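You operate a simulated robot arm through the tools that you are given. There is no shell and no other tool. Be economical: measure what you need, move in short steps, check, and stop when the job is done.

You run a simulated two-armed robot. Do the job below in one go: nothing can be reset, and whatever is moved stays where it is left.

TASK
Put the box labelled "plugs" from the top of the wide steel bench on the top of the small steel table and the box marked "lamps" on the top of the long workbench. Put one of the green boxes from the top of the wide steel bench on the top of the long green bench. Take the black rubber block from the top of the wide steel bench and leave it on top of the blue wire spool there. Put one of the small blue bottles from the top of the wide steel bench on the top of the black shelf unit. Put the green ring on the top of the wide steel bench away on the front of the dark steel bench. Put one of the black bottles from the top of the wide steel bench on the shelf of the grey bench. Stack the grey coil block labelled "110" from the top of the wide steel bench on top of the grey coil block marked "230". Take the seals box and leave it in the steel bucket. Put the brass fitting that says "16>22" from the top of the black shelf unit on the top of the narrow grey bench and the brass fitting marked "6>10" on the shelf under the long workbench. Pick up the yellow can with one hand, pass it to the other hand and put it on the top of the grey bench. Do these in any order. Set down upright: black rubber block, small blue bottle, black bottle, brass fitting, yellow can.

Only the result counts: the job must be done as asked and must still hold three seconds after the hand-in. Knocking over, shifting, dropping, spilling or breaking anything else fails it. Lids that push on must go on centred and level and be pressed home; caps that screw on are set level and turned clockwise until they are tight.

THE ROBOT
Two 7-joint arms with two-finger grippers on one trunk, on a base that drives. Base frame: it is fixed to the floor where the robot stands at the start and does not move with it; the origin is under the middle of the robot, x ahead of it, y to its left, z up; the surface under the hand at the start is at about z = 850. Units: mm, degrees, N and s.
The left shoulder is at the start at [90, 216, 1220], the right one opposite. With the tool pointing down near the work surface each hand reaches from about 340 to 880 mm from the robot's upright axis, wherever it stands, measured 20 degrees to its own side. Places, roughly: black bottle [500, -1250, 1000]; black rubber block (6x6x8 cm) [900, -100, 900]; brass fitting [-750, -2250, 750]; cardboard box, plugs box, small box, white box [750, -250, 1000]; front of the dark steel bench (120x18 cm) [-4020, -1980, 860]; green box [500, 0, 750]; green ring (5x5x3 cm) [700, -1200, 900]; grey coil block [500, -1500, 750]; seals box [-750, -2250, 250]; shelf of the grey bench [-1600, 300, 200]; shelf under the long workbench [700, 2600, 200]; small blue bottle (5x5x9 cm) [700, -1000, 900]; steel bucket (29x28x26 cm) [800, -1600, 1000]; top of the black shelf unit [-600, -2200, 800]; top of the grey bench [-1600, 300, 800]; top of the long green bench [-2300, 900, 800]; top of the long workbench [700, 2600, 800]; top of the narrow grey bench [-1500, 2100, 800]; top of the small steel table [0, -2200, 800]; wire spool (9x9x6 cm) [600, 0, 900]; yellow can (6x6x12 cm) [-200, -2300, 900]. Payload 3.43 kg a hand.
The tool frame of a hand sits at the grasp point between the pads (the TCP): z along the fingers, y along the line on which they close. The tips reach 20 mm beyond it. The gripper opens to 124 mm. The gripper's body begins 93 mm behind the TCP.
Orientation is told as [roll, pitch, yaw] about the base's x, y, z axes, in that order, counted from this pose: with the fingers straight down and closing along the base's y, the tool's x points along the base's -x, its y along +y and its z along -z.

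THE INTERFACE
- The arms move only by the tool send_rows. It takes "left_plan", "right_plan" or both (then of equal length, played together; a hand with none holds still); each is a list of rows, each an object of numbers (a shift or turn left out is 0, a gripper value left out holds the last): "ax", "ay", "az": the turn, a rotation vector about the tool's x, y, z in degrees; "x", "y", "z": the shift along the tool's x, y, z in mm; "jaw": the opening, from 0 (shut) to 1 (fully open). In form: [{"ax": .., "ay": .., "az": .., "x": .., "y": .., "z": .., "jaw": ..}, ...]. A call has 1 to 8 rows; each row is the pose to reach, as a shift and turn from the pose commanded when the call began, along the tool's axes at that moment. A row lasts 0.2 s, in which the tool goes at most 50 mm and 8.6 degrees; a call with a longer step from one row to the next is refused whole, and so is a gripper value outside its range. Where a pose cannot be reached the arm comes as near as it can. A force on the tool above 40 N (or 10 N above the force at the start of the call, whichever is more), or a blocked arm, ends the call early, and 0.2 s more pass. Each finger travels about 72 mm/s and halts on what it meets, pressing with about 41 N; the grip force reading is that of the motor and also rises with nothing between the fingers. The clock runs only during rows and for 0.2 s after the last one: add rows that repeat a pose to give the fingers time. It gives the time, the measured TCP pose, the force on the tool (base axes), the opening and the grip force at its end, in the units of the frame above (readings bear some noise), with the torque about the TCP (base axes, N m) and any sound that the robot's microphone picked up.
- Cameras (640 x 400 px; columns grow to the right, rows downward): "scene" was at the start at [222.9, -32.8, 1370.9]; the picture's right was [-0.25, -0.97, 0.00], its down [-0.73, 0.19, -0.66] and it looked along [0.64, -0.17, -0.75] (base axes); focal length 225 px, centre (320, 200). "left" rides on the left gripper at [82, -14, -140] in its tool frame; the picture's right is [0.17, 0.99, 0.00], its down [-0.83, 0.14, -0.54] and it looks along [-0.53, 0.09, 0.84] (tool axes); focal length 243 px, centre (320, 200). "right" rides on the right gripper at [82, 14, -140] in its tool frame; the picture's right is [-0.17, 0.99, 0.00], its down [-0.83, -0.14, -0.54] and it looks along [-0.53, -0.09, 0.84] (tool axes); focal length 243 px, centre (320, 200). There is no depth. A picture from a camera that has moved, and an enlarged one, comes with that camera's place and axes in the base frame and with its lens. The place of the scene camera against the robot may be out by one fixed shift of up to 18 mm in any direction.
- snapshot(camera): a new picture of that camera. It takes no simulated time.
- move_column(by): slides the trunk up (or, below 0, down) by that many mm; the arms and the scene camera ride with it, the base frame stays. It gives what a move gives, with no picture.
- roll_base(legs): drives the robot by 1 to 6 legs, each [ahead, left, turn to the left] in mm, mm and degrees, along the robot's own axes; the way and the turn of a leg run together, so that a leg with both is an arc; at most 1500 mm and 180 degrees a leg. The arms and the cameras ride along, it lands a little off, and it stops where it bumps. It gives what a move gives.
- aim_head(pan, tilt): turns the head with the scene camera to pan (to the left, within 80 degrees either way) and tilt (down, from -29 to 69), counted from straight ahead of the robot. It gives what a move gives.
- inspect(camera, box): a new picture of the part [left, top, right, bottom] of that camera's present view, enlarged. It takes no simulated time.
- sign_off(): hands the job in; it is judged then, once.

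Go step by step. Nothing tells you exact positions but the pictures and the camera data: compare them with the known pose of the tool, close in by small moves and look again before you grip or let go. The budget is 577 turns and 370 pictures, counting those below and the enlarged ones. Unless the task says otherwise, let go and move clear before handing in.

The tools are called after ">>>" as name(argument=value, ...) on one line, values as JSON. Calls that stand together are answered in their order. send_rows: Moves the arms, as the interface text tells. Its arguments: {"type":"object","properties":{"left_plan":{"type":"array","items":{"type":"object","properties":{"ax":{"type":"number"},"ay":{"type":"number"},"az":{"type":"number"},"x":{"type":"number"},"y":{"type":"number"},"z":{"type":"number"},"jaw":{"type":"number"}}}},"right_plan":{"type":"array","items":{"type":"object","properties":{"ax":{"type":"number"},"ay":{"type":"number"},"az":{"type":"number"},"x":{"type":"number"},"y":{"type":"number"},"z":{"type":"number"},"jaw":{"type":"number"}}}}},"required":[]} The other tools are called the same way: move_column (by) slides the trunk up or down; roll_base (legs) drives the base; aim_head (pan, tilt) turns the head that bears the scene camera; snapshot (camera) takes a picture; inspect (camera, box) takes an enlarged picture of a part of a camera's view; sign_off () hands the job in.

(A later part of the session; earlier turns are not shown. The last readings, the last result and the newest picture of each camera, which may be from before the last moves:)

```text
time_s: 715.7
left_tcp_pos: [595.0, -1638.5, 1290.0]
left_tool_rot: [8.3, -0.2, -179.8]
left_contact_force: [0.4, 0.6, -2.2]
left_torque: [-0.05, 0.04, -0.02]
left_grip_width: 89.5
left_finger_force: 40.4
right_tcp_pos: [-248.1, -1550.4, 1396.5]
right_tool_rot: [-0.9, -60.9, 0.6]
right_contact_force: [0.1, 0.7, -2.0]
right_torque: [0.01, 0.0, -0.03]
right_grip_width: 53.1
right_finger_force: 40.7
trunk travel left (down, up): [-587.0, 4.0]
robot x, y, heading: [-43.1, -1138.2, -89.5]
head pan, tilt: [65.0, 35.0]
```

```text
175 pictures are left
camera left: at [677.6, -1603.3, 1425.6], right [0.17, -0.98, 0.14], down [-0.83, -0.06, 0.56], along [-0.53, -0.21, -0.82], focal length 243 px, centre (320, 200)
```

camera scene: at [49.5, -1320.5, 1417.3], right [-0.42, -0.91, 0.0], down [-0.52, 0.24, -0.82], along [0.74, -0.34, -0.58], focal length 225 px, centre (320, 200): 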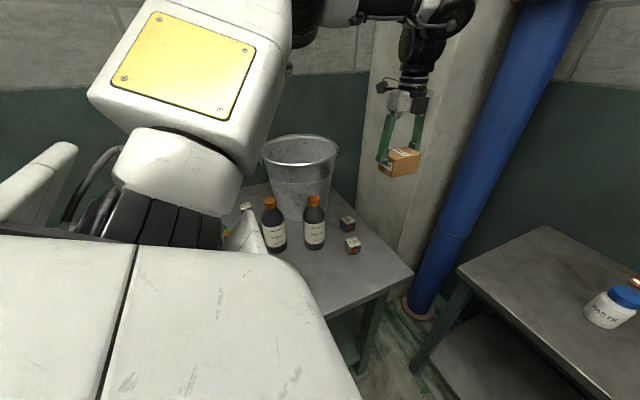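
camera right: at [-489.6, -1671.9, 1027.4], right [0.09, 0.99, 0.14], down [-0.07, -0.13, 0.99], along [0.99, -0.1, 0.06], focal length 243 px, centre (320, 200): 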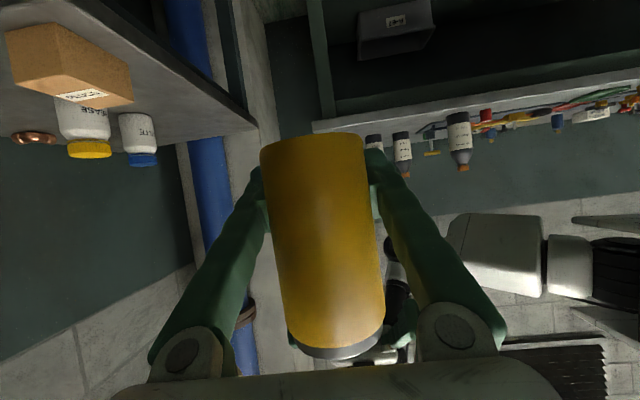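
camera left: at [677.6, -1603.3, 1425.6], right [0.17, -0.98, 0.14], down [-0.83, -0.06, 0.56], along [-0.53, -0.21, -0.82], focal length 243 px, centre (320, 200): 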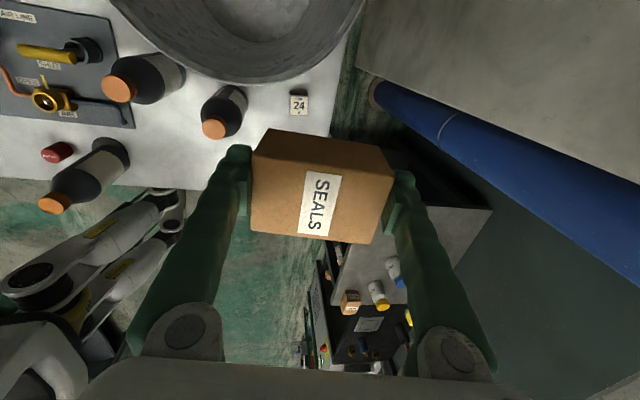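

Bucket centre ≈(760,-1556). I move over it and level the hand.

>>> send_rows(left_plan=[{"x": 40, "y": -20, "ax": 3}, {"x": 80, "y": -40, "ax": 6}, {"x": 120, "y": -60, "ax": 8.3}, {"x": 150, "y": -78, "ax": 8.3}])

>>> snapshot(camera="left")

>>> snapshot(camera="scene")

```text
time_s: 716.7
left_tcp_pos: [731.6, -1579.0, 1229.4]
left_tool_rot: [0.6, 0.2, -179.8]
left_contact_force: [1.2, 0.1, -2.2]
left_torque: [0.0, -0.03, 0.01]
left_grip_width: 89.5
left_finger_force: 40.6
left hand out of reach, approached as far as the arm can: row 2, 3, 4
right_tcp_pos: [-248.5, -1551.1, 1396.8]
right_tool_rot: [-0.7, -60.9, 0.5]
right_contact_force: [0.8, -0.5, -3.1]
right_torque: [0.0, -0.04, -0.01]
right_grip_width: 53.1
right_finger_force: 41.1
trunk travel left (down, up): [-587.0, 4.0]
robot x, y, heading: [-41.1, -1139.8, -89.8]
head pan, tilt: [65.0, 35.0]
```

```text
174 pictures are left
camera left: at [814.5, -1563.9, 1369.1], right [0.17, -0.99, 0.01], down [-0.83, -0.14, 0.54], along [-0.53, -0.1, -0.84], focal length 243 px, centre (320, 200)
```

left: 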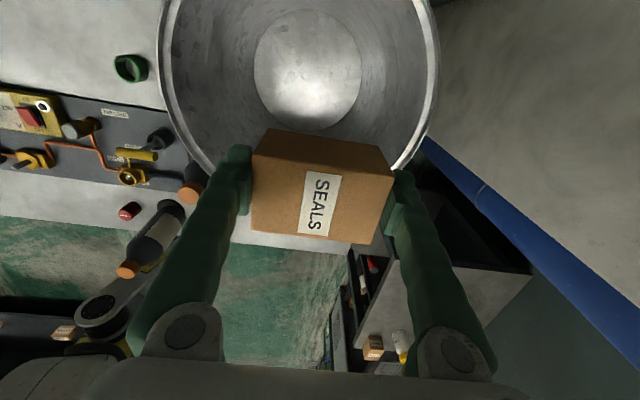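

```text
173 pictures are left
camera scene: at [46.7, -1198.7, 1623.9], right [-0.42, -0.91, 0.0], down [-0.52, 0.24, -0.82], along [0.74, -0.34, -0.57], focal length 225 px, centre (320, 200)
```

scene: 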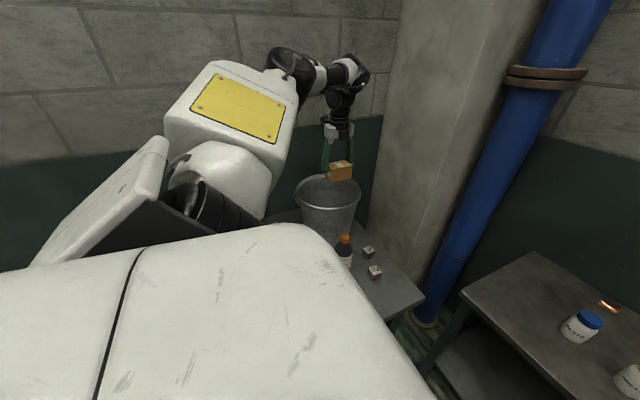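

Bucket centre is (775,-1552); I need +43/+27 mm. I shift the base slightly.

>>> roll_base(legs=[[-27, 43, 0]])

>>> snapshot(camera="left")

```text
time_s: 718.0
left_tcp_pos: [773.2, -1553.5, 1229.6]
left_tool_rot: [0.7, 0.3, -179.8]
left_contact_force: [0.2, -0.1, -0.7]
left_torque: [0.01, -0.07, 0.02]
left_grip_width: 89.8
left_finger_force: 41.6
right_tcp_pos: [-206.9, -1525.3, 1395.6]
right_tool_rot: [-0.6, -60.8, 0.4]
right_contact_force: [0.8, 0.0, -2.7]
right_torque: [-0.02, -0.07, 0.01]
right_grip_width: 53.2
right_finger_force: 41.0
trunk travel left (down, up): [-587.0, 4.0]
robot x, y, heading: [2.9, -1109.5, -89.7]
head pan, tilt: [65.0, 35.0]
```

```text
172 pictures are left
camera left: at [854.3, -1538.5, 1369.9], right [0.17, -0.99, 0.01], down [-0.83, -0.14, 0.54], along [-0.53, -0.1, -0.84], focal length 243 px, centre (320, 200)
```

left: 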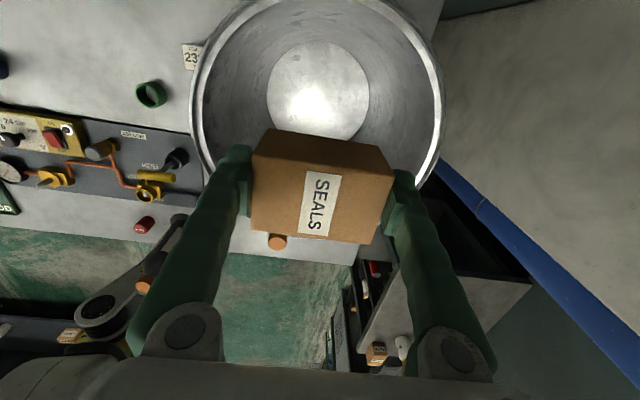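

Centred. I lower the box into the bucket.

>>> send_rows(left_plan=[{"z": 43}, {"z": 86}, {"z": 129}, {"z": 172}, {"z": 215}, {"z": 255}, {"z": 290}])

>>> snapshot(camera="left")

>>> snapshot(camera="scene")

```text
time_s: 719.6
left_tcp_pos: [775.2, -1558.8, 940.2]
left_tool_rot: [0.5, 0.2, -179.8]
left_contact_force: [0.6, -0.5, -1.0]
left_torque: [0.02, 0.02, 0.03]
left_grip_width: 89.3
left_finger_force: 41.5
right_tcp_pos: [-206.8, -1526.3, 1394.8]
right_tool_rot: [-0.5, -60.9, 0.3]
right_contact_force: [-0.3, -0.4, -3.3]
right_torque: [0.02, -0.06, 0.01]
right_grip_width: 53.3
right_finger_force: 40.8
trunk travel left (down, up): [-587.0, 4.0]
robot x, y, heading: [1.0, -1110.0, -89.6]
head pan, tilt: [65.0, 35.0]
```

```text
171 pictures are left
camera left: at [856.1, -1543.0, 1080.3], right [0.17, -0.99, 0.01], down [-0.83, -0.14, 0.54], along [-0.53, -0.1, -0.84], focal length 243 px, centre (320, 200)
```

left: 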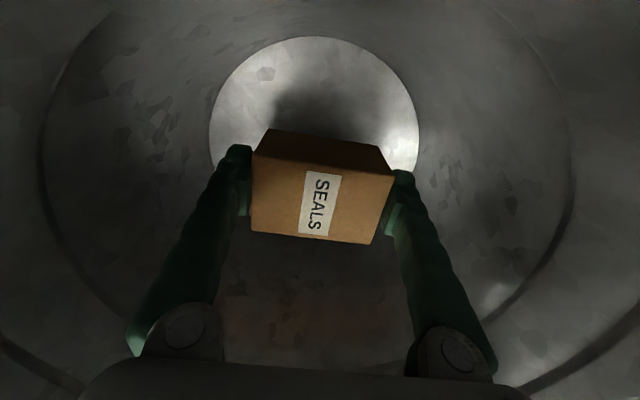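

```text
170 pictures are left
camera scene: at [87.6, -1174.1, 1623.8], right [-0.42, -0.91, 0.0], down [-0.52, 0.24, -0.82], along [0.74, -0.34, -0.57], focal length 225 px, centre (320, 200)
```

scene: 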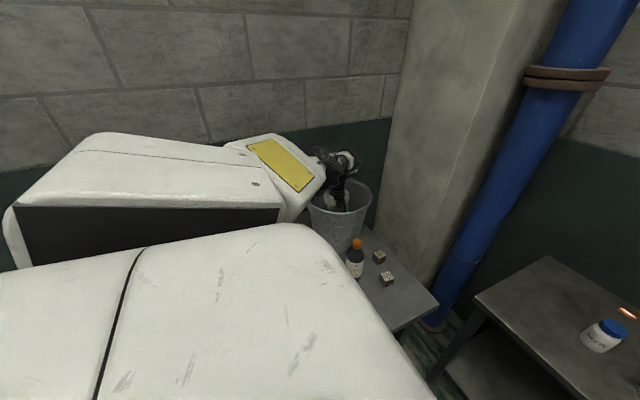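

Inside. I lower the last bit slowly.

>>> send_rows(left_plan=[{"z": 12}, {"z": 24}, {"z": 32}, {"z": 38}, {"z": 43}, {"z": 48}])

```text
time_s: 720.9
left_tcp_pos: [775.4, -1558.6, 902.7]
left_tool_rot: [1.2, 0.4, -179.3]
left_contact_force: [-8.2, 3.5, 28.4]
left_torque: [0.36, 0.15, 0.29]
left_grip_width: 89.6
left_finger_force: 40.9
right_tcp_pos: [-211.8, -1523.1, 1395.0]
right_tool_rot: [-0.8, -61.0, 0.4]
right_contact_force: [1.1, -0.9, -3.4]
right_torque: [0.0, -0.04, 0.02]
right_grip_width: 53.1
right_finger_force: 40.2
trunk travel left (down, up): [-587.0, 4.0]
robot x, y, heading: [-0.3, -1110.4, -89.6]
head pan, tilt: [65.0, 35.0]
stopped in row 6 (left hand): the force on the tool passed its limit at 45 N (the readings are from after the stop); the commanded pose is now the measured one
```

Contact. I open and rise out of the bucket.

>>> send_rows(left_plan=[{"z": -3}, {"z": -3, "jaw": 0.8}, {"z": -3, "jaw": 0.9}, {"z": -3, "jaw": 0.9}, {"z": -45}, {"z": -90}, {"z": -135}, {"z": -180}])

>>> send_rows(left_plan=[{"z": -45}, {"z": -90}, {"z": -135}, {"z": -170}])

>>> snapshot(camera="left")

```text
time_s: 722.7
left_tcp_pos: [777.1, -1554.9, 1077.7]
left_tool_rot: [0.8, 0.3, -179.5]
left_contact_force: [-0.2, 0.1, 0.9]
left_torque: [-0.03, 0.0, 0.01]
left_grip_width: 111.5
left_finger_force: 0.2
right_tcp_pos: [-207.5, -1524.4, 1397.3]
right_tool_rot: [-0.7, -60.9, 0.5]
right_contact_force: [0.3, 0.2, -2.2]
right_torque: [-0.01, -0.06, -0.04]
right_grip_width: 52.9
right_finger_force: 41.0
trunk travel left (down, up): [-587.0, 4.0]
robot x, y, heading: [-0.4, -1111.0, -89.7]
head pan, tilt: [65.0, 35.0]
```

```text
time_s: 723.7
left_tcp_pos: [770.8, -1555.1, 1238.7]
left_tool_rot: [1.2, 0.5, -179.4]
left_contact_force: [-0.2, -0.2, -0.2]
left_torque: [-0.01, 0.0, -0.02]
left_grip_width: 111.5
left_finger_force: 0.0
left hand out of reach, approached as far as the arm can: row 4
right_tcp_pos: [-206.7, -1524.2, 1395.7]
right_tool_rot: [-0.7, -60.8, 0.4]
right_contact_force: [-0.1, 0.3, -3.7]
right_torque: [-0.02, -0.06, -0.04]
right_grip_width: 53.2
right_finger_force: 40.7
trunk travel left (down, up): [-587.0, 4.0]
robot x, y, heading: [3.0, -1111.8, -89.4]
head pan, tilt: [65.0, 35.0]
```

```text
169 pictures are left
camera left: at [851.2, -1537.6, 1377.8], right [0.17, -0.98, 0.02], down [-0.83, -0.13, 0.53], along [-0.52, -0.11, -0.84], focal length 243 px, centre (320, 200)
```

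left: 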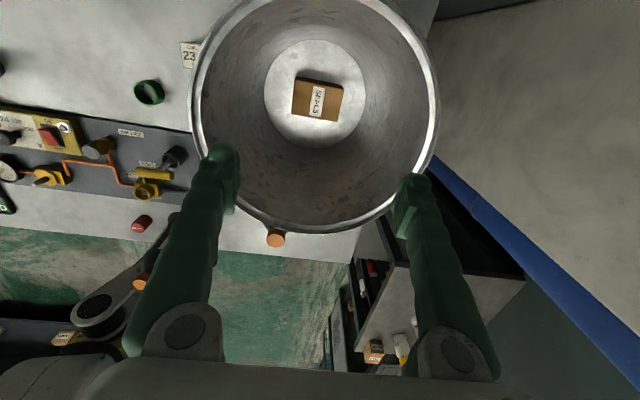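

SEALS lies in the bucket. From here I also do the coil blocks: "110" ≈(466,-1618), "230" ≈(799,-1330). I move the left hand over "110".

>>> send_rows(left_plan=[{"x": -38, "y": 8}, {"x": -76, "y": 16}, {"x": -114, "y": 24}, {"x": -152, "y": 32}, {"x": -190, "y": 40}, {"x": -228, "y": 48}, {"x": -266, "y": 56}, {"x": -304, "y": 63}])

>>> send_rows(left_plan=[{"z": 40, "jaw": 0.7}, {"z": 80}, {"z": 120}, {"z": 150}])

>>> snapshot(camera="left")

```text
time_s: 725.5
left_tcp_pos: [467.7, -1621.0, 1237.0]
left_tool_rot: [0.9, 0.5, -179.6]
left_contact_force: [0.1, 0.0, 0.0]
left_torque: [-0.01, -0.03, 0.02]
left_grip_width: 111.6
left_finger_force: 0.1
right_tcp_pos: [-208.2, -1525.0, 1395.0]
right_tool_rot: [-0.6, -60.9, 0.4]
right_contact_force: [-0.1, -0.2, -3.5]
right_torque: [0.01, -0.09, 0.01]
right_grip_width: 53.1
right_finger_force: 41.0
trunk travel left (down, up): [-587.0, 4.0]
robot x, y, heading: [0.9, -1112.0, -89.6]
head pan, tilt: [65.0, 35.0]
```

```text
time_s: 726.5
left_tcp_pos: [470.0, -1625.4, 1085.6]
left_tool_rot: [0.9, 0.4, -179.6]
left_contact_force: [0.4, -0.1, -0.2]
left_torque: [-0.02, 0.02, 0.02]
left_grip_width: 86.8
left_finger_force: 0.0
right_tcp_pos: [-206.0, -1524.6, 1395.8]
right_tool_rot: [-0.5, -60.7, 0.3]
right_contact_force: [0.4, -0.2, -2.7]
right_torque: [-0.01, -0.1, -0.01]
right_grip_width: 53.0
right_finger_force: 40.8
trunk travel left (down, up): [-587.0, 4.0]
robot x, y, heading: [-2.2, -1111.5, -89.5]
head pan, tilt: [65.0, 35.0]
```

```text
168 pictures are left
camera left: at [550.5, -1609.2, 1224.7], right [0.17, -0.98, 0.02], down [-0.83, -0.14, 0.54], along [-0.53, -0.11, -0.84], focal length 243 px, centre (320, 200)
```

left: 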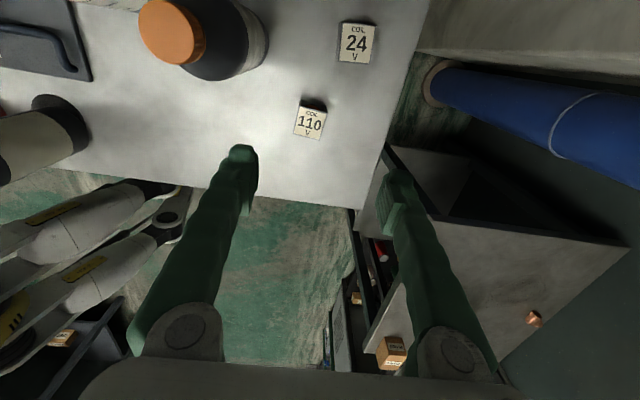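

>>> inspect(camera="left", box=[250, 80, 370, 160])

```text
5.00 times, centred on (310, 120) of left
camera zoom: at [550.5, -1609.2, 1224.7], right [0.17, -0.98, 0.02], down [-0.83, -0.14, 0.54], along [-0.53, -0.11, -0.84], focal length 1213 px, centre (370, 600)
```

zoom: 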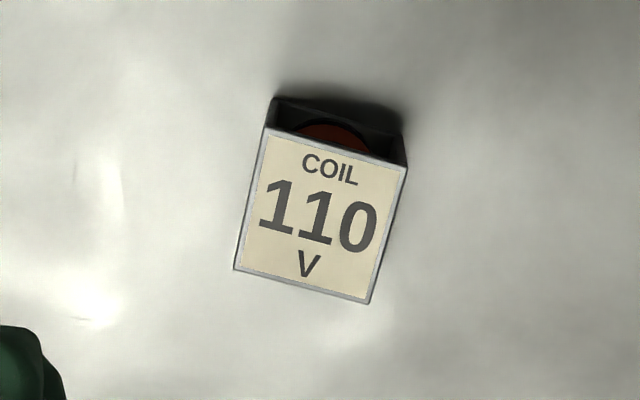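

"110" centre (457,-1617), yaw ≈ -5°. I descend and grip.

>>> send_rows(left_plan=[{"x": -13, "y": -8, "z": 40, "az": 5.6, "jaw": 0.6}, {"x": -13, "y": -8, "z": 80, "az": 5.6}, {"x": -13, "y": -8, "z": 120, "az": 5.6}, {"x": -13, "y": -8, "z": 150, "az": 5.6}])

>>> inspect(camera="left", box=[220, 80, 420, 230])

```text
time_s: 727.5
left_tcp_pos: [456.8, -1615.2, 935.9]
left_tool_rot: [0.9, 0.6, 174.8]
left_contact_force: [0.1, 0.4, -0.5]
left_torque: [0.03, -0.01, 0.01]
left_grip_width: 74.1
left_finger_force: 0.1
right_tcp_pos: [-208.0, -1525.9, 1395.0]
right_tool_rot: [-0.7, -60.9, 0.3]
right_contact_force: [-0.3, -0.2, -2.4]
right_torque: [0.01, -0.07, -0.03]
right_grip_width: 53.0
right_finger_force: 40.6
trunk travel left (down, up): [-587.0, 4.0]
robot x, y, heading: [-1.4, -1113.2, -89.7]
head pan, tilt: [65.0, 35.0]
```

```text
2.67 times, centred on (320, 155) of left
camera zoom: at [540.0, -1607.4, 1075.0], right [0.08, -1.0, 0.02], down [-0.84, -0.05, 0.53], along [-0.53, -0.05, -0.85], focal length 647 px, centre (320, 320)
```

zoom: 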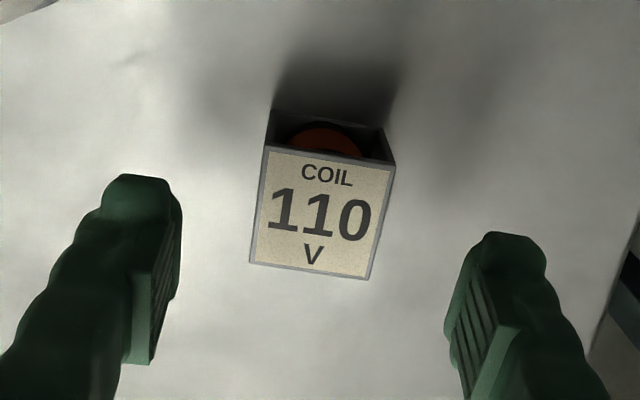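

>>> send_rows(left_plan=[{"x": 4, "z": 30}, {"x": 4, "z": 55}, {"x": 4, "z": 63}, {"x": 4, "z": 63, "jaw": 0.35}, {"x": 4, "z": 63, "jaw": 0.2}, {"x": 4, "z": 63, "jaw": 0.2}, {"x": 4, "z": 63, "jaw": 0.2}])

>>> send_rows(left_plan=[{"z": -10}, {"z": -45}, {"z": -90}, {"z": -135}, {"z": -180}, {"z": -225}, {"z": -270}])

>>> snapshot(camera="left")

```text
time_s: 729.1
left_tcp_pos: [462.8, -1618.8, 873.0]
left_tool_rot: [0.9, 0.5, 174.8]
left_contact_force: [-0.3, 0.6, 0.0]
left_torque: [0.03, -0.01, 0.06]
left_grip_width: 38.6
left_finger_force: 41.1
right_tcp_pos: [-207.3, -1523.9, 1395.2]
right_tool_rot: [-0.6, -60.9, 0.3]
right_contact_force: [0.4, 0.6, -2.8]
right_torque: [0.0, -0.04, 0.03]
right_grip_width: 53.1
right_finger_force: 40.9
trunk travel left (down, up): [-587.0, 4.0]
robot x, y, heading: [0.4, -1112.1, -89.7]
head pan, tilt: [65.0, 35.0]
```

```text
time_s: 730.7
left_tcp_pos: [459.5, -1612.8, 1145.1]
left_tool_rot: [0.9, 0.6, 174.8]
left_contact_force: [0.5, 0.0, -1.9]
left_torque: [0.01, 0.0, 0.01]
left_grip_width: 38.5
left_finger_force: 40.9
right_tcp_pos: [-207.7, -1523.7, 1395.7]
right_tool_rot: [-0.7, -61.0, 0.4]
right_contact_force: [-0.6, 0.4, -3.4]
right_torque: [-0.03, -0.04, -0.05]
right_grip_width: 53.0
right_finger_force: 40.9
trunk travel left (down, up): [-587.0, 4.0]
robot x, y, heading: [0.2, -1109.8, -89.4]
head pan, tilt: [65.0, 35.0]
```

```text
165 pictures are left
camera left: at [541.8, -1605.1, 1285.2], right [0.08, -1.0, 0.02], down [-0.84, -0.06, 0.53], along [-0.53, -0.05, -0.85], focal length 243 px, centre (320, 200)
```

left: 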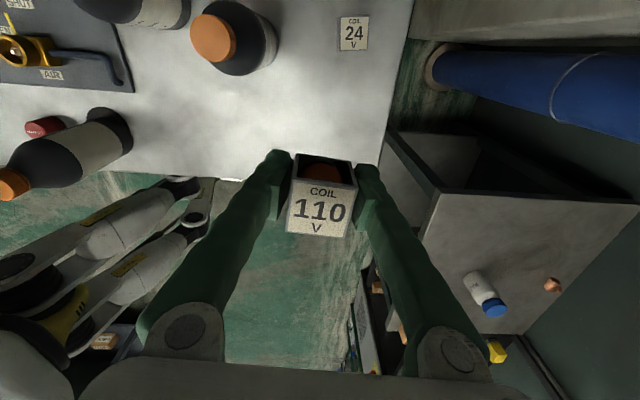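

Held. I raise it a bit, shift the base back 150 mm, and bring it over toward "230".

>>> send_rows(left_plan=[{"z": -45}, {"z": -90}])

>>> roll_base(legs=[[-170, 0, 0]])

>>> send_rows(left_plan=[{"x": 40, "y": -12}, {"x": 80, "y": -24}, {"x": 120, "y": -36}, {"x": 160, "y": -48}, {"x": 200, "y": -60}, {"x": 240, "y": -72}, {"x": 270, "y": -80}])

>>> snapshot(camera="left")

```text
time_s: 731.3
left_tcp_pos: [454.0, -1610.9, 1238.4]
left_tool_rot: [0.9, 0.7, 174.7]
left_contact_force: [-0.4, 0.0, -2.0]
left_torque: [-0.07, -0.02, 0.0]
left_grip_width: 38.8
left_finger_force: 41.1
right_tcp_pos: [-209.7, -1523.5, 1395.6]
right_tool_rot: [-0.7, -61.0, 0.5]
right_contact_force: [0.0, 0.9, -3.5]
right_torque: [-0.02, -0.09, -0.02]
right_grip_width: 53.1
right_finger_force: 41.4
trunk travel left (down, up): [-587.0, 4.0]
robot x, y, heading: [-2.2, -1110.3, -89.4]
head pan, tilt: [65.0, 35.0]
```

```text
time_s: 733.0
left_tcp_pos: [456.1, -1445.7, 1233.5]
left_tool_rot: [0.7, 0.4, 174.9]
left_contact_force: [-0.1, -0.2, -2.4]
left_torque: [0.04, -0.03, 0.01]
left_grip_width: 38.6
left_finger_force: 41.3
right_tcp_pos: [-206.6, -1358.1, 1392.3]
right_tool_rot: [-0.2, -60.9, 0.2]
right_contact_force: [0.0, -0.2, -3.0]
right_torque: [0.01, -0.03, 0.05]
right_grip_width: 53.2
right_finger_force: 41.6
trunk travel left (down, up): [-587.0, 4.0]
robot x, y, heading: [-3.3, -940.7, -89.5]
head pan, tilt: [65.0, 35.0]
```

```text
time_s: 734.6
left_tcp_pos: [736.9, -1384.9, 1237.4]
left_tool_rot: [0.9, 0.5, 174.8]
left_contact_force: [-0.3, 0.0, -1.5]
left_torque: [0.02, 0.03, -0.02]
left_grip_width: 38.5
left_finger_force: 40.5
right_tcp_pos: [-207.2, -1355.6, 1395.0]
right_tool_rot: [-0.6, -60.8, 0.4]
right_contact_force: [-0.1, 0.3, -3.1]
right_torque: [0.01, -0.03, 0.02]
right_grip_width: 53.1
right_finger_force: 40.9
trunk travel left (down, up): [-587.0, 4.0]
robot x, y, heading: [-2.8, -944.9, -89.7]
head pan, tilt: [65.0, 35.0]
```

```text
164 pictures are left
camera left: at [817.6, -1377.1, 1376.6], right [0.08, -1.0, 0.02], down [-0.84, -0.06, 0.53], along [-0.53, -0.06, -0.84], focal length 243 px, centre (320, 200)
```

left: 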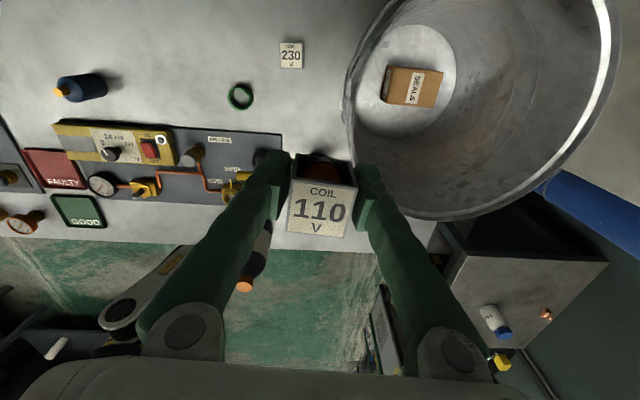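

"230" is at (801,-1337). I move over it and lower partly.

>>> send_rows(left_plan=[{"x": 30, "y": -27}, {"x": 59, "y": -53}, {"x": 59, "y": -53, "z": 45}, {"x": 59, "y": -53, "z": 90}, {"x": 59, "y": -53, "z": 135}, {"x": 59, "y": -53, "z": 175}])

>>> snapshot(camera="left")

>>> inspect(camera="left", box=[220, 60, 420, 210])

```text
time_s: 736.0
left_tcp_pos: [797.4, -1341.6, 1059.5]
left_tool_rot: [0.9, 0.5, 175.0]
left_contact_force: [-0.7, 0.4, -0.3]
left_torque: [0.02, 0.03, -0.03]
left_grip_width: 38.6
left_finger_force: 40.7
left hand out of reach, approached as far as the arm can: row 1, 2
right_tcp_pos: [-206.8, -1354.9, 1394.6]
right_tool_rot: [-0.4, -60.8, 0.3]
right_contact_force: [0.0, -0.3, -2.9]
right_torque: [-0.03, -0.05, -0.03]
right_grip_width: 53.2
right_finger_force: 40.8
trunk travel left (down, up): [-587.0, 4.0]
robot x, y, heading: [-3.9, -944.3, -89.6]
head pan, tilt: [65.0, 35.0]
```

```text
163 pictures are left
camera left: at [879.3, -1333.4, 1199.7], right [0.08, -1.0, 0.02], down [-0.84, -0.06, 0.53], along [-0.53, -0.06, -0.85], focal length 243 px, centre (320, 200)
```

left: 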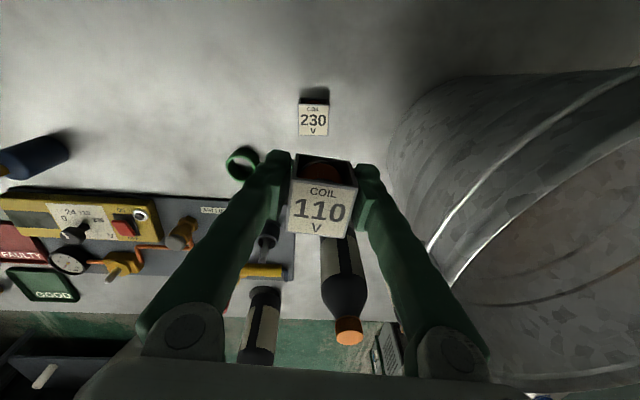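

```text
2.67 times, centred on (320, 135) of left
camera zoom: at [879.3, -1333.4, 1199.7], right [0.08, -1.0, 0.02], down [-0.84, -0.06, 0.53], along [-0.53, -0.06, -0.85], focal length 647 px, centre (320, 373)
```

zoom: 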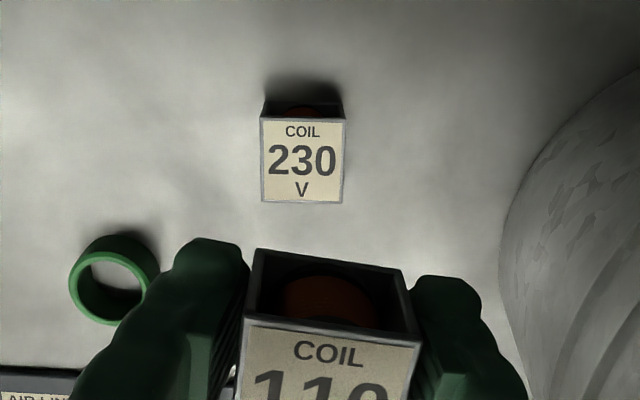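

I align over "230" (small correction and -8.6° turn) and lower.

>>> send_rows(left_plan=[{"x": 3, "y": -4, "z": 30, "az": -4.3}, {"x": 3, "y": -4, "z": 65, "az": -8.6}, {"x": 3, "y": -4, "z": 100, "az": -8.6}, {"x": 3, "y": -4, "z": 125, "az": -8.6}])

>>> inspect(camera="left", box=[220, 60, 420, 250])

```text
time_s: 737.0
left_tcp_pos: [801.2, -1339.4, 934.4]
left_tool_rot: [0.9, 0.2, -176.4]
left_contact_force: [0.7, -0.6, -2.0]
left_torque: [0.0, 0.01, 0.0]
left_grip_width: 38.5
left_finger_force: 40.5
right_tcp_pos: [-207.0, -1355.8, 1395.1]
right_tool_rot: [-0.5, -60.9, 0.4]
right_contact_force: [0.5, -0.2, -2.7]
right_torque: [0.02, -0.07, 0.01]
right_grip_width: 53.3
right_finger_force: 41.1
trunk travel left (down, up): [-587.0, 4.0]
robot x, y, heading: [-3.1, -939.4, -89.4]
head pan, tilt: [65.0, 35.0]
```

```text
2.11 times, centred on (320, 155) of left
camera zoom: at [881.6, -1318.9, 1074.2], right [0.23, -0.97, 0.02], down [-0.82, -0.18, 0.54], along [-0.52, -0.14, -0.84], focal length 511 px, centre (320, 295)
```

zoom: 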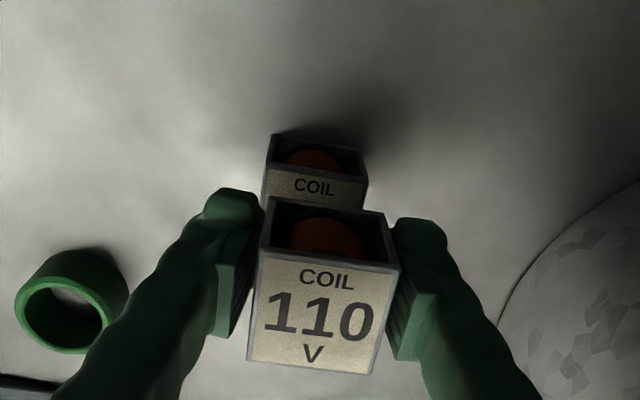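

Looks aligned. I lower slowly to contact.

>>> send_rows(left_plan=[{"z": 10}, {"z": 16}, {"z": 19}, {"z": 22}, {"z": 24}, {"z": 26}, {"z": 28}])

```text
time_s: 738.6
left_tcp_pos: [802.2, -1341.2, 911.9]
left_tool_rot: [1.2, 0.6, -176.3]
left_contact_force: [1.8, 1.1, 17.7]
left_torque: [0.29, -0.01, -0.01]
left_grip_width: 38.6
left_finger_force: 40.8
right_tcp_pos: [-209.1, -1354.3, 1395.5]
right_tool_rot: [-0.8, -61.0, 0.7]
right_contact_force: [-0.1, -0.4, -3.0]
right_torque: [-0.01, -0.05, 0.01]
right_grip_width: 53.1
right_finger_force: 40.9
trunk travel left (down, up): [-587.0, 4.0]
robot x, y, heading: [-0.5, -945.0, -89.6]
head pan, tilt: [65.0, 35.0]
```

Contact at 912 as expected. I release and rise.

>>> send_rows(left_plan=[{"z": -2}, {"z": -2, "jaw": 0.4}, {"z": -2, "jaw": 0.5}, {"z": -2, "jaw": 0.5}, {"z": -45}, {"z": -90}, {"z": -135}])

>>> snapshot(camera="left")

```text
time_s: 740.2
left_tcp_pos: [800.2, -1336.4, 1046.6]
left_tool_rot: [1.0, 0.3, -176.5]
left_contact_force: [-0.9, -0.3, -0.6]
left_torque: [0.01, -0.01, -0.01]
left_grip_width: 62.1
left_finger_force: 0.1
right_tcp_pos: [-207.2, -1356.5, 1395.7]
right_tool_rot: [-0.5, -60.9, 0.4]
right_contact_force: [1.0, -0.6, -2.6]
right_torque: [0.01, -0.09, 0.01]
right_grip_width: 53.4
right_finger_force: 41.0
trunk travel left (down, up): [-587.0, 4.0]
robot x, y, heading: [-3.4, -941.9, -89.5]
head pan, tilt: [65.0, 35.0]
```

```text
160 pictures are left
camera left: at [879.8, -1315.8, 1186.5], right [0.23, -0.97, 0.02], down [-0.82, -0.18, 0.54], along [-0.52, -0.14, -0.84], focal length 243 px, centre (320, 200)
```

left: 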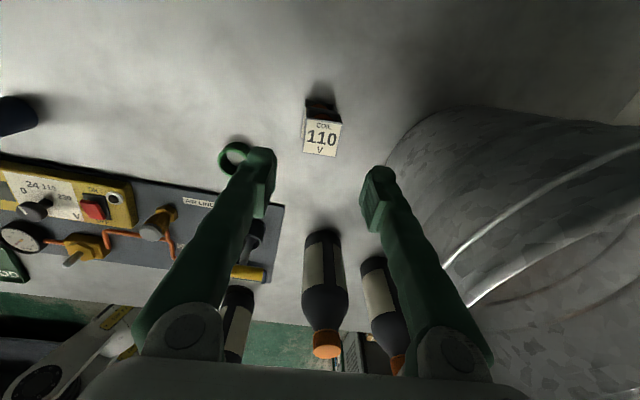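

The coil blocks are stacked. Next, a black bottle: I move the left hand toward the nearest one and shift the base back.

>>> send_rows(left_plan=[{"x": 0, "z": -40, "jaw": 0.8}, {"x": -40, "y": -8, "z": -60}, {"x": -80, "y": -16, "z": -60}, {"x": -120, "y": -24, "z": -60}, {"x": -160, "y": -32, "z": -60}, {"x": -200, "y": -40, "z": -60}, {"x": -240, "y": -48, "z": -60}])

>>> roll_base(legs=[[-150, 0, 0]])

>>> snapshot(camera="left")

>>> snapshot(camera="scene")

```text
time_s: 741.8
left_tcp_pos: [553.8, -1308.4, 1100.7]
left_tool_rot: [0.8, 0.5, -176.5]
left_contact_force: [0.0, -0.3, -0.1]
left_torque: [-0.01, 0.02, 0.0]
left_grip_width: 99.0
left_finger_force: 0.0
right_tcp_pos: [-207.0, -1356.1, 1395.1]
right_tool_rot: [-0.5, -60.9, 0.4]
right_contact_force: [-0.5, -0.9, -2.6]
right_torque: [0.01, -0.06, 0.01]
right_grip_width: 52.9
right_finger_force: 41.2
trunk travel left (down, up): [-587.0, 4.0]
robot x, y, heading: [-0.6, -943.0, -89.5]
head pan, tilt: [65.0, 35.0]
```

```text
time_s: 743.3
left_tcp_pos: [553.1, -1162.5, 1098.7]
left_tool_rot: [0.8, 0.3, -176.3]
left_contact_force: [0.1, 0.4, 0.4]
left_torque: [0.02, 0.01, 0.02]
left_grip_width: 99.4
left_finger_force: 0.0
right_tcp_pos: [-208.0, -1210.1, 1393.6]
right_tool_rot: [-0.3, -60.8, 0.2]
right_contact_force: [-1.1, 0.3, -2.8]
right_torque: [0.0, -0.08, 0.02]
right_grip_width: 53.3
right_finger_force: 40.7
trunk travel left (down, up): [-587.0, 4.0]
robot x, y, heading: [-2.0, -792.0, -89.0]
head pan, tilt: [65.0, 35.0]
```

```text
159 pictures are left
camera left: at [633.7, -1141.3, 1238.3], right [0.23, -0.97, 0.01], down [-0.82, -0.19, 0.54], along [-0.52, -0.13, -0.84], focal length 243 px, centre (320, 200)
```

left: 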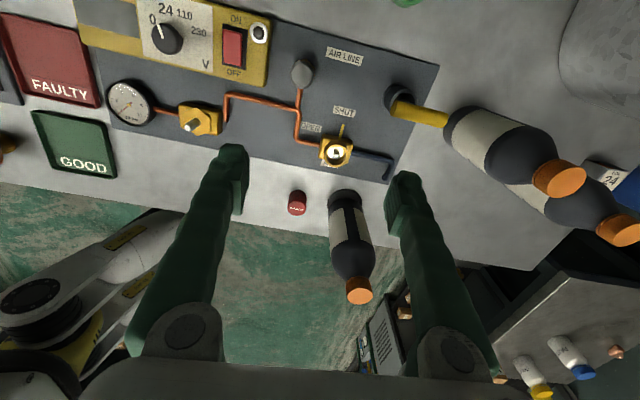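

```text
158 pictures are left
camera scene: at [84.9, -857.6, 1623.6], right [-0.41, -0.91, 0.0], down [-0.52, 0.24, -0.82], along [0.75, -0.34, -0.57], focal length 225 px, centre (320, 200)
```

scene: 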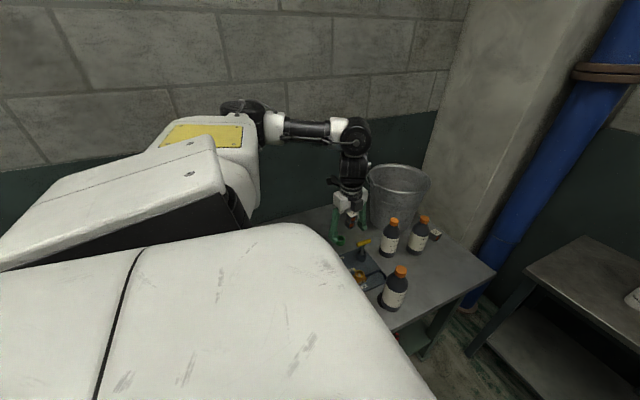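

Bottle C is at ≈(397,-1252), cap ≈1032. I move the hand over it.

>>> send_rows(left_plan=[{"x": -40, "y": 20}, {"x": -80, "y": 40}, {"x": -120, "y": 60}, {"x": -160, "y": 80}])

>>> snapshot(camera="left")

```text
time_s: 744.3
left_tcp_pos: [396.6, -1251.1, 1098.5]
left_tool_rot: [0.9, 0.3, -176.3]
left_contact_force: [-0.2, -0.6, 0.1]
left_torque: [0.03, -0.03, 0.02]
left_grip_width: 99.4
left_finger_force: 0.1
right_tcp_pos: [-210.1, -1209.1, 1393.5]
right_tool_rot: [-0.4, -60.8, 0.5]
right_contact_force: [0.1, -0.3, -2.1]
right_torque: [0.0, -0.07, 0.04]
right_grip_width: 52.9
right_finger_force: 40.7
trunk travel left (down, up): [-587.0, 4.0]
robot x, y, heading: [-1.4, -789.6, -89.3]
head pan, tilt: [65.0, 35.0]
```

```text
157 pictures are left
camera left: at [477.6, -1229.3, 1237.9], right [0.23, -0.97, 0.02], down [-0.82, -0.19, 0.54], along [-0.52, -0.14, -0.84], focal length 243 px, centre (320, 200)
```

left: 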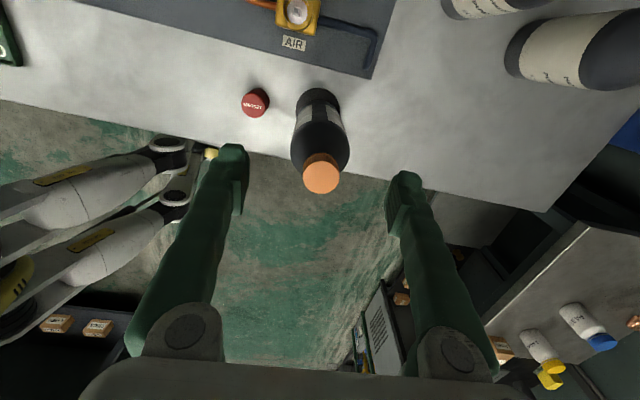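

>>> send_rows(left_plan=[{"x": -13, "y": 5, "z": 40}, {"x": -13, "y": 5, "z": 80}])

>>> snapshot(camera="left")

```text
time_s: 744.9
left_tcp_pos: [387.3, -1253.9, 1015.4]
left_tool_rot: [0.9, 0.4, -176.3]
left_contact_force: [0.0, 0.2, 0.2]
left_torque: [0.06, 0.02, 0.02]
left_grip_width: 99.4
left_finger_force: 0.2
right_tcp_pos: [-208.1, -1208.4, 1393.8]
right_tool_rot: [-0.3, -60.9, 0.4]
right_contact_force: [-0.6, -1.5, -3.7]
right_torque: [0.03, -0.06, 0.01]
right_grip_width: 53.2
right_finger_force: 41.1
trunk travel left (down, up): [-587.0, 4.0]
robot x, y, heading: [-2.9, -792.3, -89.4]
head pan, tilt: [65.0, 35.0]
```

```text
156 pictures are left
camera left: at [468.0, -1233.6, 1155.1], right [0.23, -0.97, 0.02], down [-0.82, -0.18, 0.54], along [-0.52, -0.14, -0.84], focal length 243 px, centre (320, 200)
```

left: 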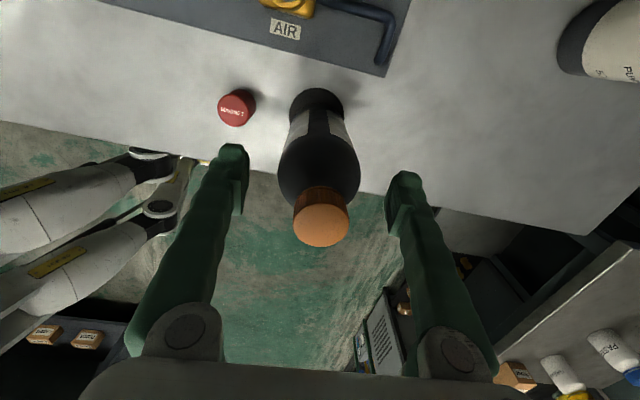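

Cap top is ≈1056, axis ≈(391,-1254). I lower to ≈968 and grip the body.

>>> send_rows(left_plan=[{"x": 4, "z": 25}, {"x": 4, "z": 46}, {"x": 4, "z": 46, "jaw": 0.55}, {"x": 4, "z": 46, "jaw": 0.35}, {"x": 4, "z": 46, "jaw": 0.3}, {"x": 4, "z": 46, "jaw": 0.3}])

>>> send_rows(left_plan=[{"z": -10}, {"z": -35}, {"z": -70}, {"z": -105}, {"z": -140}])

>>> snapshot(camera="left")

>>> snapshot(camera="scene")

```text
time_s: 746.3
left_tcp_pos: [389.2, -1255.9, 970.8]
left_tool_rot: [1.0, 0.3, -176.4]
left_contact_force: [-0.3, -0.7, -0.7]
left_torque: [-0.07, -0.04, 0.03]
left_grip_width: 65.5
left_finger_force: 41.2
right_tcp_pos: [-207.4, -1206.7, 1395.7]
right_tool_rot: [-0.6, -60.9, 0.5]
right_contact_force: [0.3, 0.0, -2.6]
right_torque: [0.01, -0.07, 0.01]
right_grip_width: 52.9
right_finger_force: 40.5
trunk travel left (down, up): [-587.0, 4.0]
robot x, y, heading: [-2.5, -796.9, -89.2]
head pan, tilt: [65.0, 35.0]
```

```text
time_s: 747.5
left_tcp_pos: [391.7, -1255.3, 1115.5]
left_tool_rot: [1.0, 0.5, -176.3]
left_contact_force: [-0.1, 1.0, -4.9]
left_torque: [-0.02, -0.08, 0.03]
left_grip_width: 65.2
left_finger_force: 40.9
right_tcp_pos: [-209.4, -1207.5, 1394.5]
right_tool_rot: [-0.7, -60.9, 0.6]
right_contact_force: [-0.8, 0.1, -3.6]
right_torque: [0.0, -0.05, -0.03]
right_grip_width: 53.1
right_finger_force: 41.5
trunk travel left (down, up): [-587.0, 4.0]
robot x, y, heading: [-3.7, -790.9, -89.1]
head pan, tilt: [65.0, 35.0]
```

```text
155 pictures are left
camera left: at [471.7, -1234.9, 1254.8], right [0.23, -0.97, 0.02], down [-0.82, -0.18, 0.54], along [-0.52, -0.14, -0.84], focal length 243 px, centre (320, 200)
```

left: 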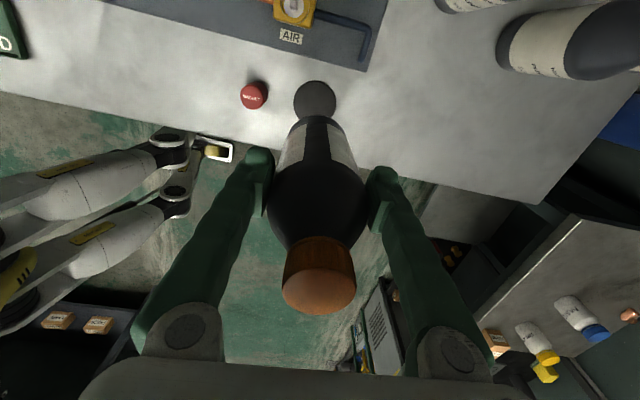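

```text
154 pictures are left
camera scene: at [84.3, -853.3, 1624.0], right [-0.41, -0.91, 0.0], down [-0.52, 0.24, -0.82], along [0.75, -0.34, -0.57], focal length 225 px, centre (320, 200)
```

scene: 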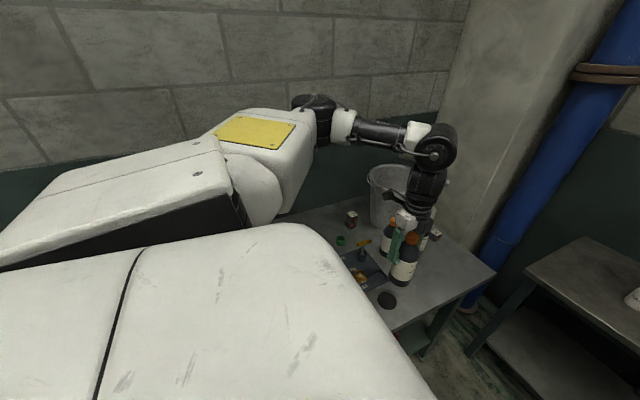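

Bottle held. I back away from the bench, turn to face west and look at the grey bench.

>>> roll_base(legs=[[0, -480, 0], [0, 0, -90.5], [0, -900, 0]])

>>> aim_head(pan=0, tilt=35)

>>> snapshot(camera="scene")

```text
time_s: 771.4
left_tcp_pos: [-985.0, -338.9, 1114.2]
left_tool_rot: [0.9, 0.3, 97.8]
left_contact_force: [-0.2, -0.2, -5.0]
left_torque: [-0.03, 0.0, -0.03]
left_grip_width: 65.3
left_finger_force: 41.2
right_tcp_pos: [-978.3, 264.1, 1394.5]
right_tool_rot: [-0.5, -60.8, -85.4]
right_contact_force: [0.1, 0.2, -2.8]
right_torque: [-0.02, 0.0, 0.04]
right_grip_width: 53.1
right_finger_force: 41.1
trunk travel left (down, up): [-587.0, 4.0]
robot x, y, heading: [-554.2, 91.9, -175.3]
head pan, tilt: [65.0, 35.0]
```

```text
time_s: 772.7
left_tcp_pos: [-985.8, -337.7, 1114.7]
left_tool_rot: [0.9, 0.4, 97.8]
left_contact_force: [0.4, 0.2, -4.7]
left_torque: [-0.06, -0.04, 0.07]
left_grip_width: 65.1
left_finger_force: 41.3
right_tcp_pos: [-980.1, 263.9, 1396.7]
right_tool_rot: [-0.4, -60.8, -85.4]
right_contact_force: [-0.4, -0.6, -2.6]
right_torque: [-0.06, -0.01, 0.03]
right_grip_width: 52.7
right_finger_force: 41.2
trunk travel left (down, up): [-587.0, 4.0]
robot x, y, heading: [-548.3, 93.5, -175.2]
head pan, tilt: [0.0, 35.0]
```

```text
153 pictures are left
camera scene: at [-642.9, 67.9, 1623.8], right [-0.08, 1.0, 0.0], down [0.57, 0.05, -0.82], along [-0.82, -0.07, -0.57], focal length 225 px, centre (320, 200)
```

scene: 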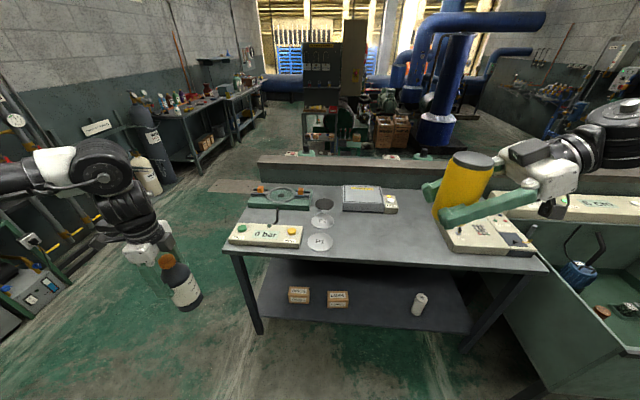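

The grey bench is ahead: free top space around (-1440, 350), free shelf space at y≈220–620. First I set down the can: straighten and approach.

>>> roll_base(legs=[[0, 0, -4.7], [300, 0, 0]])

>>> snapshot(camera="scene")

>>> snapshot(camera="right")

```text
time_s: 775.7
left_tcp_pos: [-1310.2, -300.3, 1115.2]
left_tool_rot: [1.0, 0.4, 93.0]
left_contact_force: [-0.1, 0.6, -4.6]
left_torque: [-0.06, -0.01, -0.04]
left_grip_width: 65.5
left_finger_force: 41.2
right_tcp_pos: [-1254.2, 298.1, 1395.2]
right_tool_rot: [-0.8, -60.9, -90.0]
right_contact_force: [0.3, -0.3, -2.3]
right_torque: [-0.07, 0.02, -0.01]
right_grip_width: 53.1
right_finger_force: 41.1
trunk travel left (down, up): [-587.0, 4.0]
robot x, y, heading: [-842.0, 88.8, -179.8]
head pan, tilt: [0.0, 35.0]
```

```text
152 pictures are left
camera scene: at [-933.5, 76.1, 1624.0], right [0.0, 1.0, 0.0], down [0.57, 0.0, -0.82], along [-0.82, 0.0, -0.57], focal length 225 px, centre (320, 200)
```

scene: 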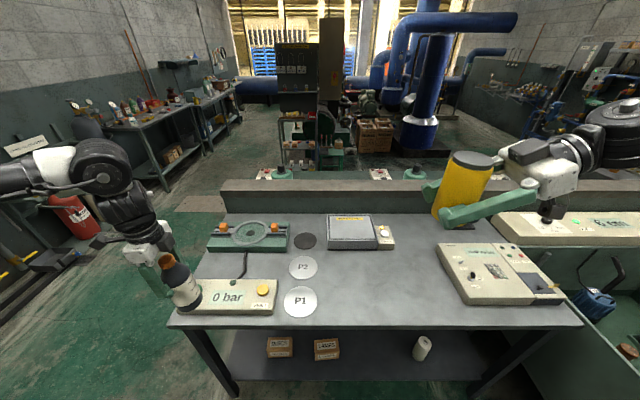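

```text
151 pictures are left
camera right: at [-1239.2, 459.0, 1391.8], right [0.99, -0.09, 0.14], down [-0.13, 0.07, 0.99], along [-0.1, -0.99, 0.05], focal length 243 px, centre (320, 200)
```

right: 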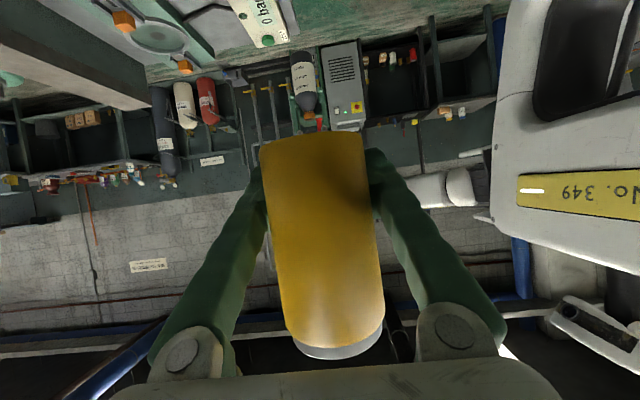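

Target for the can: (-1440, 330). I roll on 100 mm and lower the can hand.

>>> roll_base(legs=[[100, 0, 0]])

>>> send_rows(right_plan=[{"x": 37, "y": -12, "z": 19}, {"x": 74, "y": -24, "z": 38}, {"x": 111, "y": -36, "z": 57}, {"x": 148, "y": -48, "z": 76}, {"x": 185, "y": -60, "z": 95}, {"x": 222, "y": -72, "z": 114}, {"x": 259, "y": -86, "z": 133}, {"x": 296, "y": -86, "z": 152}])

>>> snapshot(camera="scene")

```text
time_s: 776.9
left_tcp_pos: [-1407.7, -301.9, 1115.2]
left_tool_rot: [1.2, 0.3, 93.2]
left_contact_force: [0.0, 0.1, -4.6]
left_torque: [-0.06, 0.05, -0.04]
left_grip_width: 65.2
left_finger_force: 40.3
right_tcp_pos: [-1353.8, 296.7, 1396.5]
right_tool_rot: [-0.8, -60.9, -89.7]
right_contact_force: [0.1, 0.0, -3.1]
right_torque: [-0.04, 0.03, -0.05]
right_grip_width: 53.0
right_finger_force: 40.9
trunk travel left (down, up): [-587.0, 4.0]
robot x, y, heading: [-939.7, 88.4, -179.7]
head pan, tilt: [0.0, 35.0]
```

```text
time_s: 778.7
left_tcp_pos: [-1410.4, -304.3, 1113.2]
left_tool_rot: [1.0, 0.3, 93.2]
left_contact_force: [-0.3, -0.2, -5.0]
left_torque: [-0.03, -0.03, -0.03]
left_grip_width: 65.1
left_finger_force: 41.2
right_tcp_pos: [-1442.3, 309.6, 1099.4]
right_tool_rot: [-0.4, -60.7, -90.0]
right_contact_force: [0.1, 0.1, -2.8]
right_torque: [0.0, -0.04, 0.01]
right_grip_width: 52.7
right_finger_force: 41.1
right hand out of reach, approached as far as the arm can: row 8
trunk travel left (down, up): [-587.0, 4.0]
robot x, y, heading: [-940.7, 90.4, -179.7]
head pan, tilt: [0.0, 35.0]
```

```text
150 pictures are left
camera scene: at [-1035.5, 73.8, 1623.9], right [0.0, 1.0, 0.0], down [0.57, 0.0, -0.82], along [-0.82, 0.0, -0.57], focal length 225 px, centre (320, 200)
```

scene: 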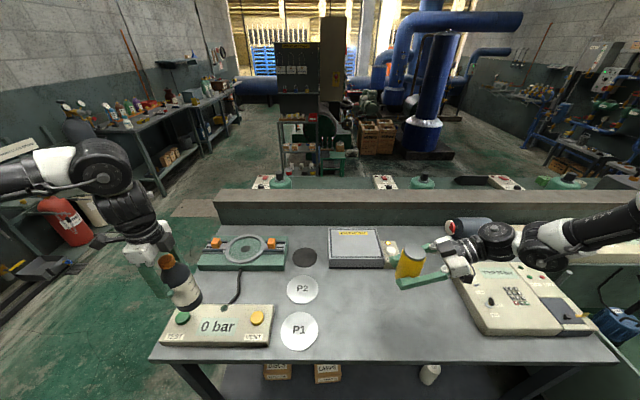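

I raise the bottle hand, then lower the trunk to continue down with the can.

>>> send_rows(left_plan=[{"z": -40}, {"z": -80}, {"z": -120}, {"z": -160}])

>>> move_column(by=-150)

```text
time_s: 779.7
left_tcp_pos: [-1406.3, -303.6, 1275.1]
left_tool_rot: [1.0, 0.4, 93.2]
left_contact_force: [-0.5, -0.2, -5.1]
left_torque: [-0.1, 0.0, 0.01]
left_grip_width: 65.2
left_finger_force: 40.9
right_tcp_pos: [-1442.3, 312.4, 1099.3]
right_tool_rot: [-0.6, -60.9, -89.8]
right_contact_force: [0.1, 0.9, -2.7]
right_torque: [-0.07, 0.02, -0.01]
right_grip_width: 53.1
right_finger_force: 40.9
trunk travel left (down, up): [-587.0, 4.0]
robot x, y, heading: [-939.1, 91.6, -179.9]
head pan, tilt: [0.0, 35.0]
```

```text
time_s: 781.5
left_tcp_pos: [-1408.0, -302.3, 1124.4]
left_tool_rot: [1.0, 0.3, 93.3]
left_contact_force: [0.4, 0.2, -5.1]
left_torque: [-0.05, -0.01, 0.01]
left_grip_width: 65.3
left_finger_force: 40.7
right_tcp_pos: [-1439.9, 309.8, 951.6]
right_tool_rot: [-0.7, -60.8, -89.8]
right_contact_force: [0.8, -0.1, -2.7]
right_torque: [-0.06, -0.03, 0.04]
right_grip_width: 53.0
right_finger_force: 41.1
trunk travel left (down, up): [-437.0, 154.0]
robot x, y, heading: [-942.0, 92.0, -179.8]
head pan, tilt: [0.0, 35.0]
```

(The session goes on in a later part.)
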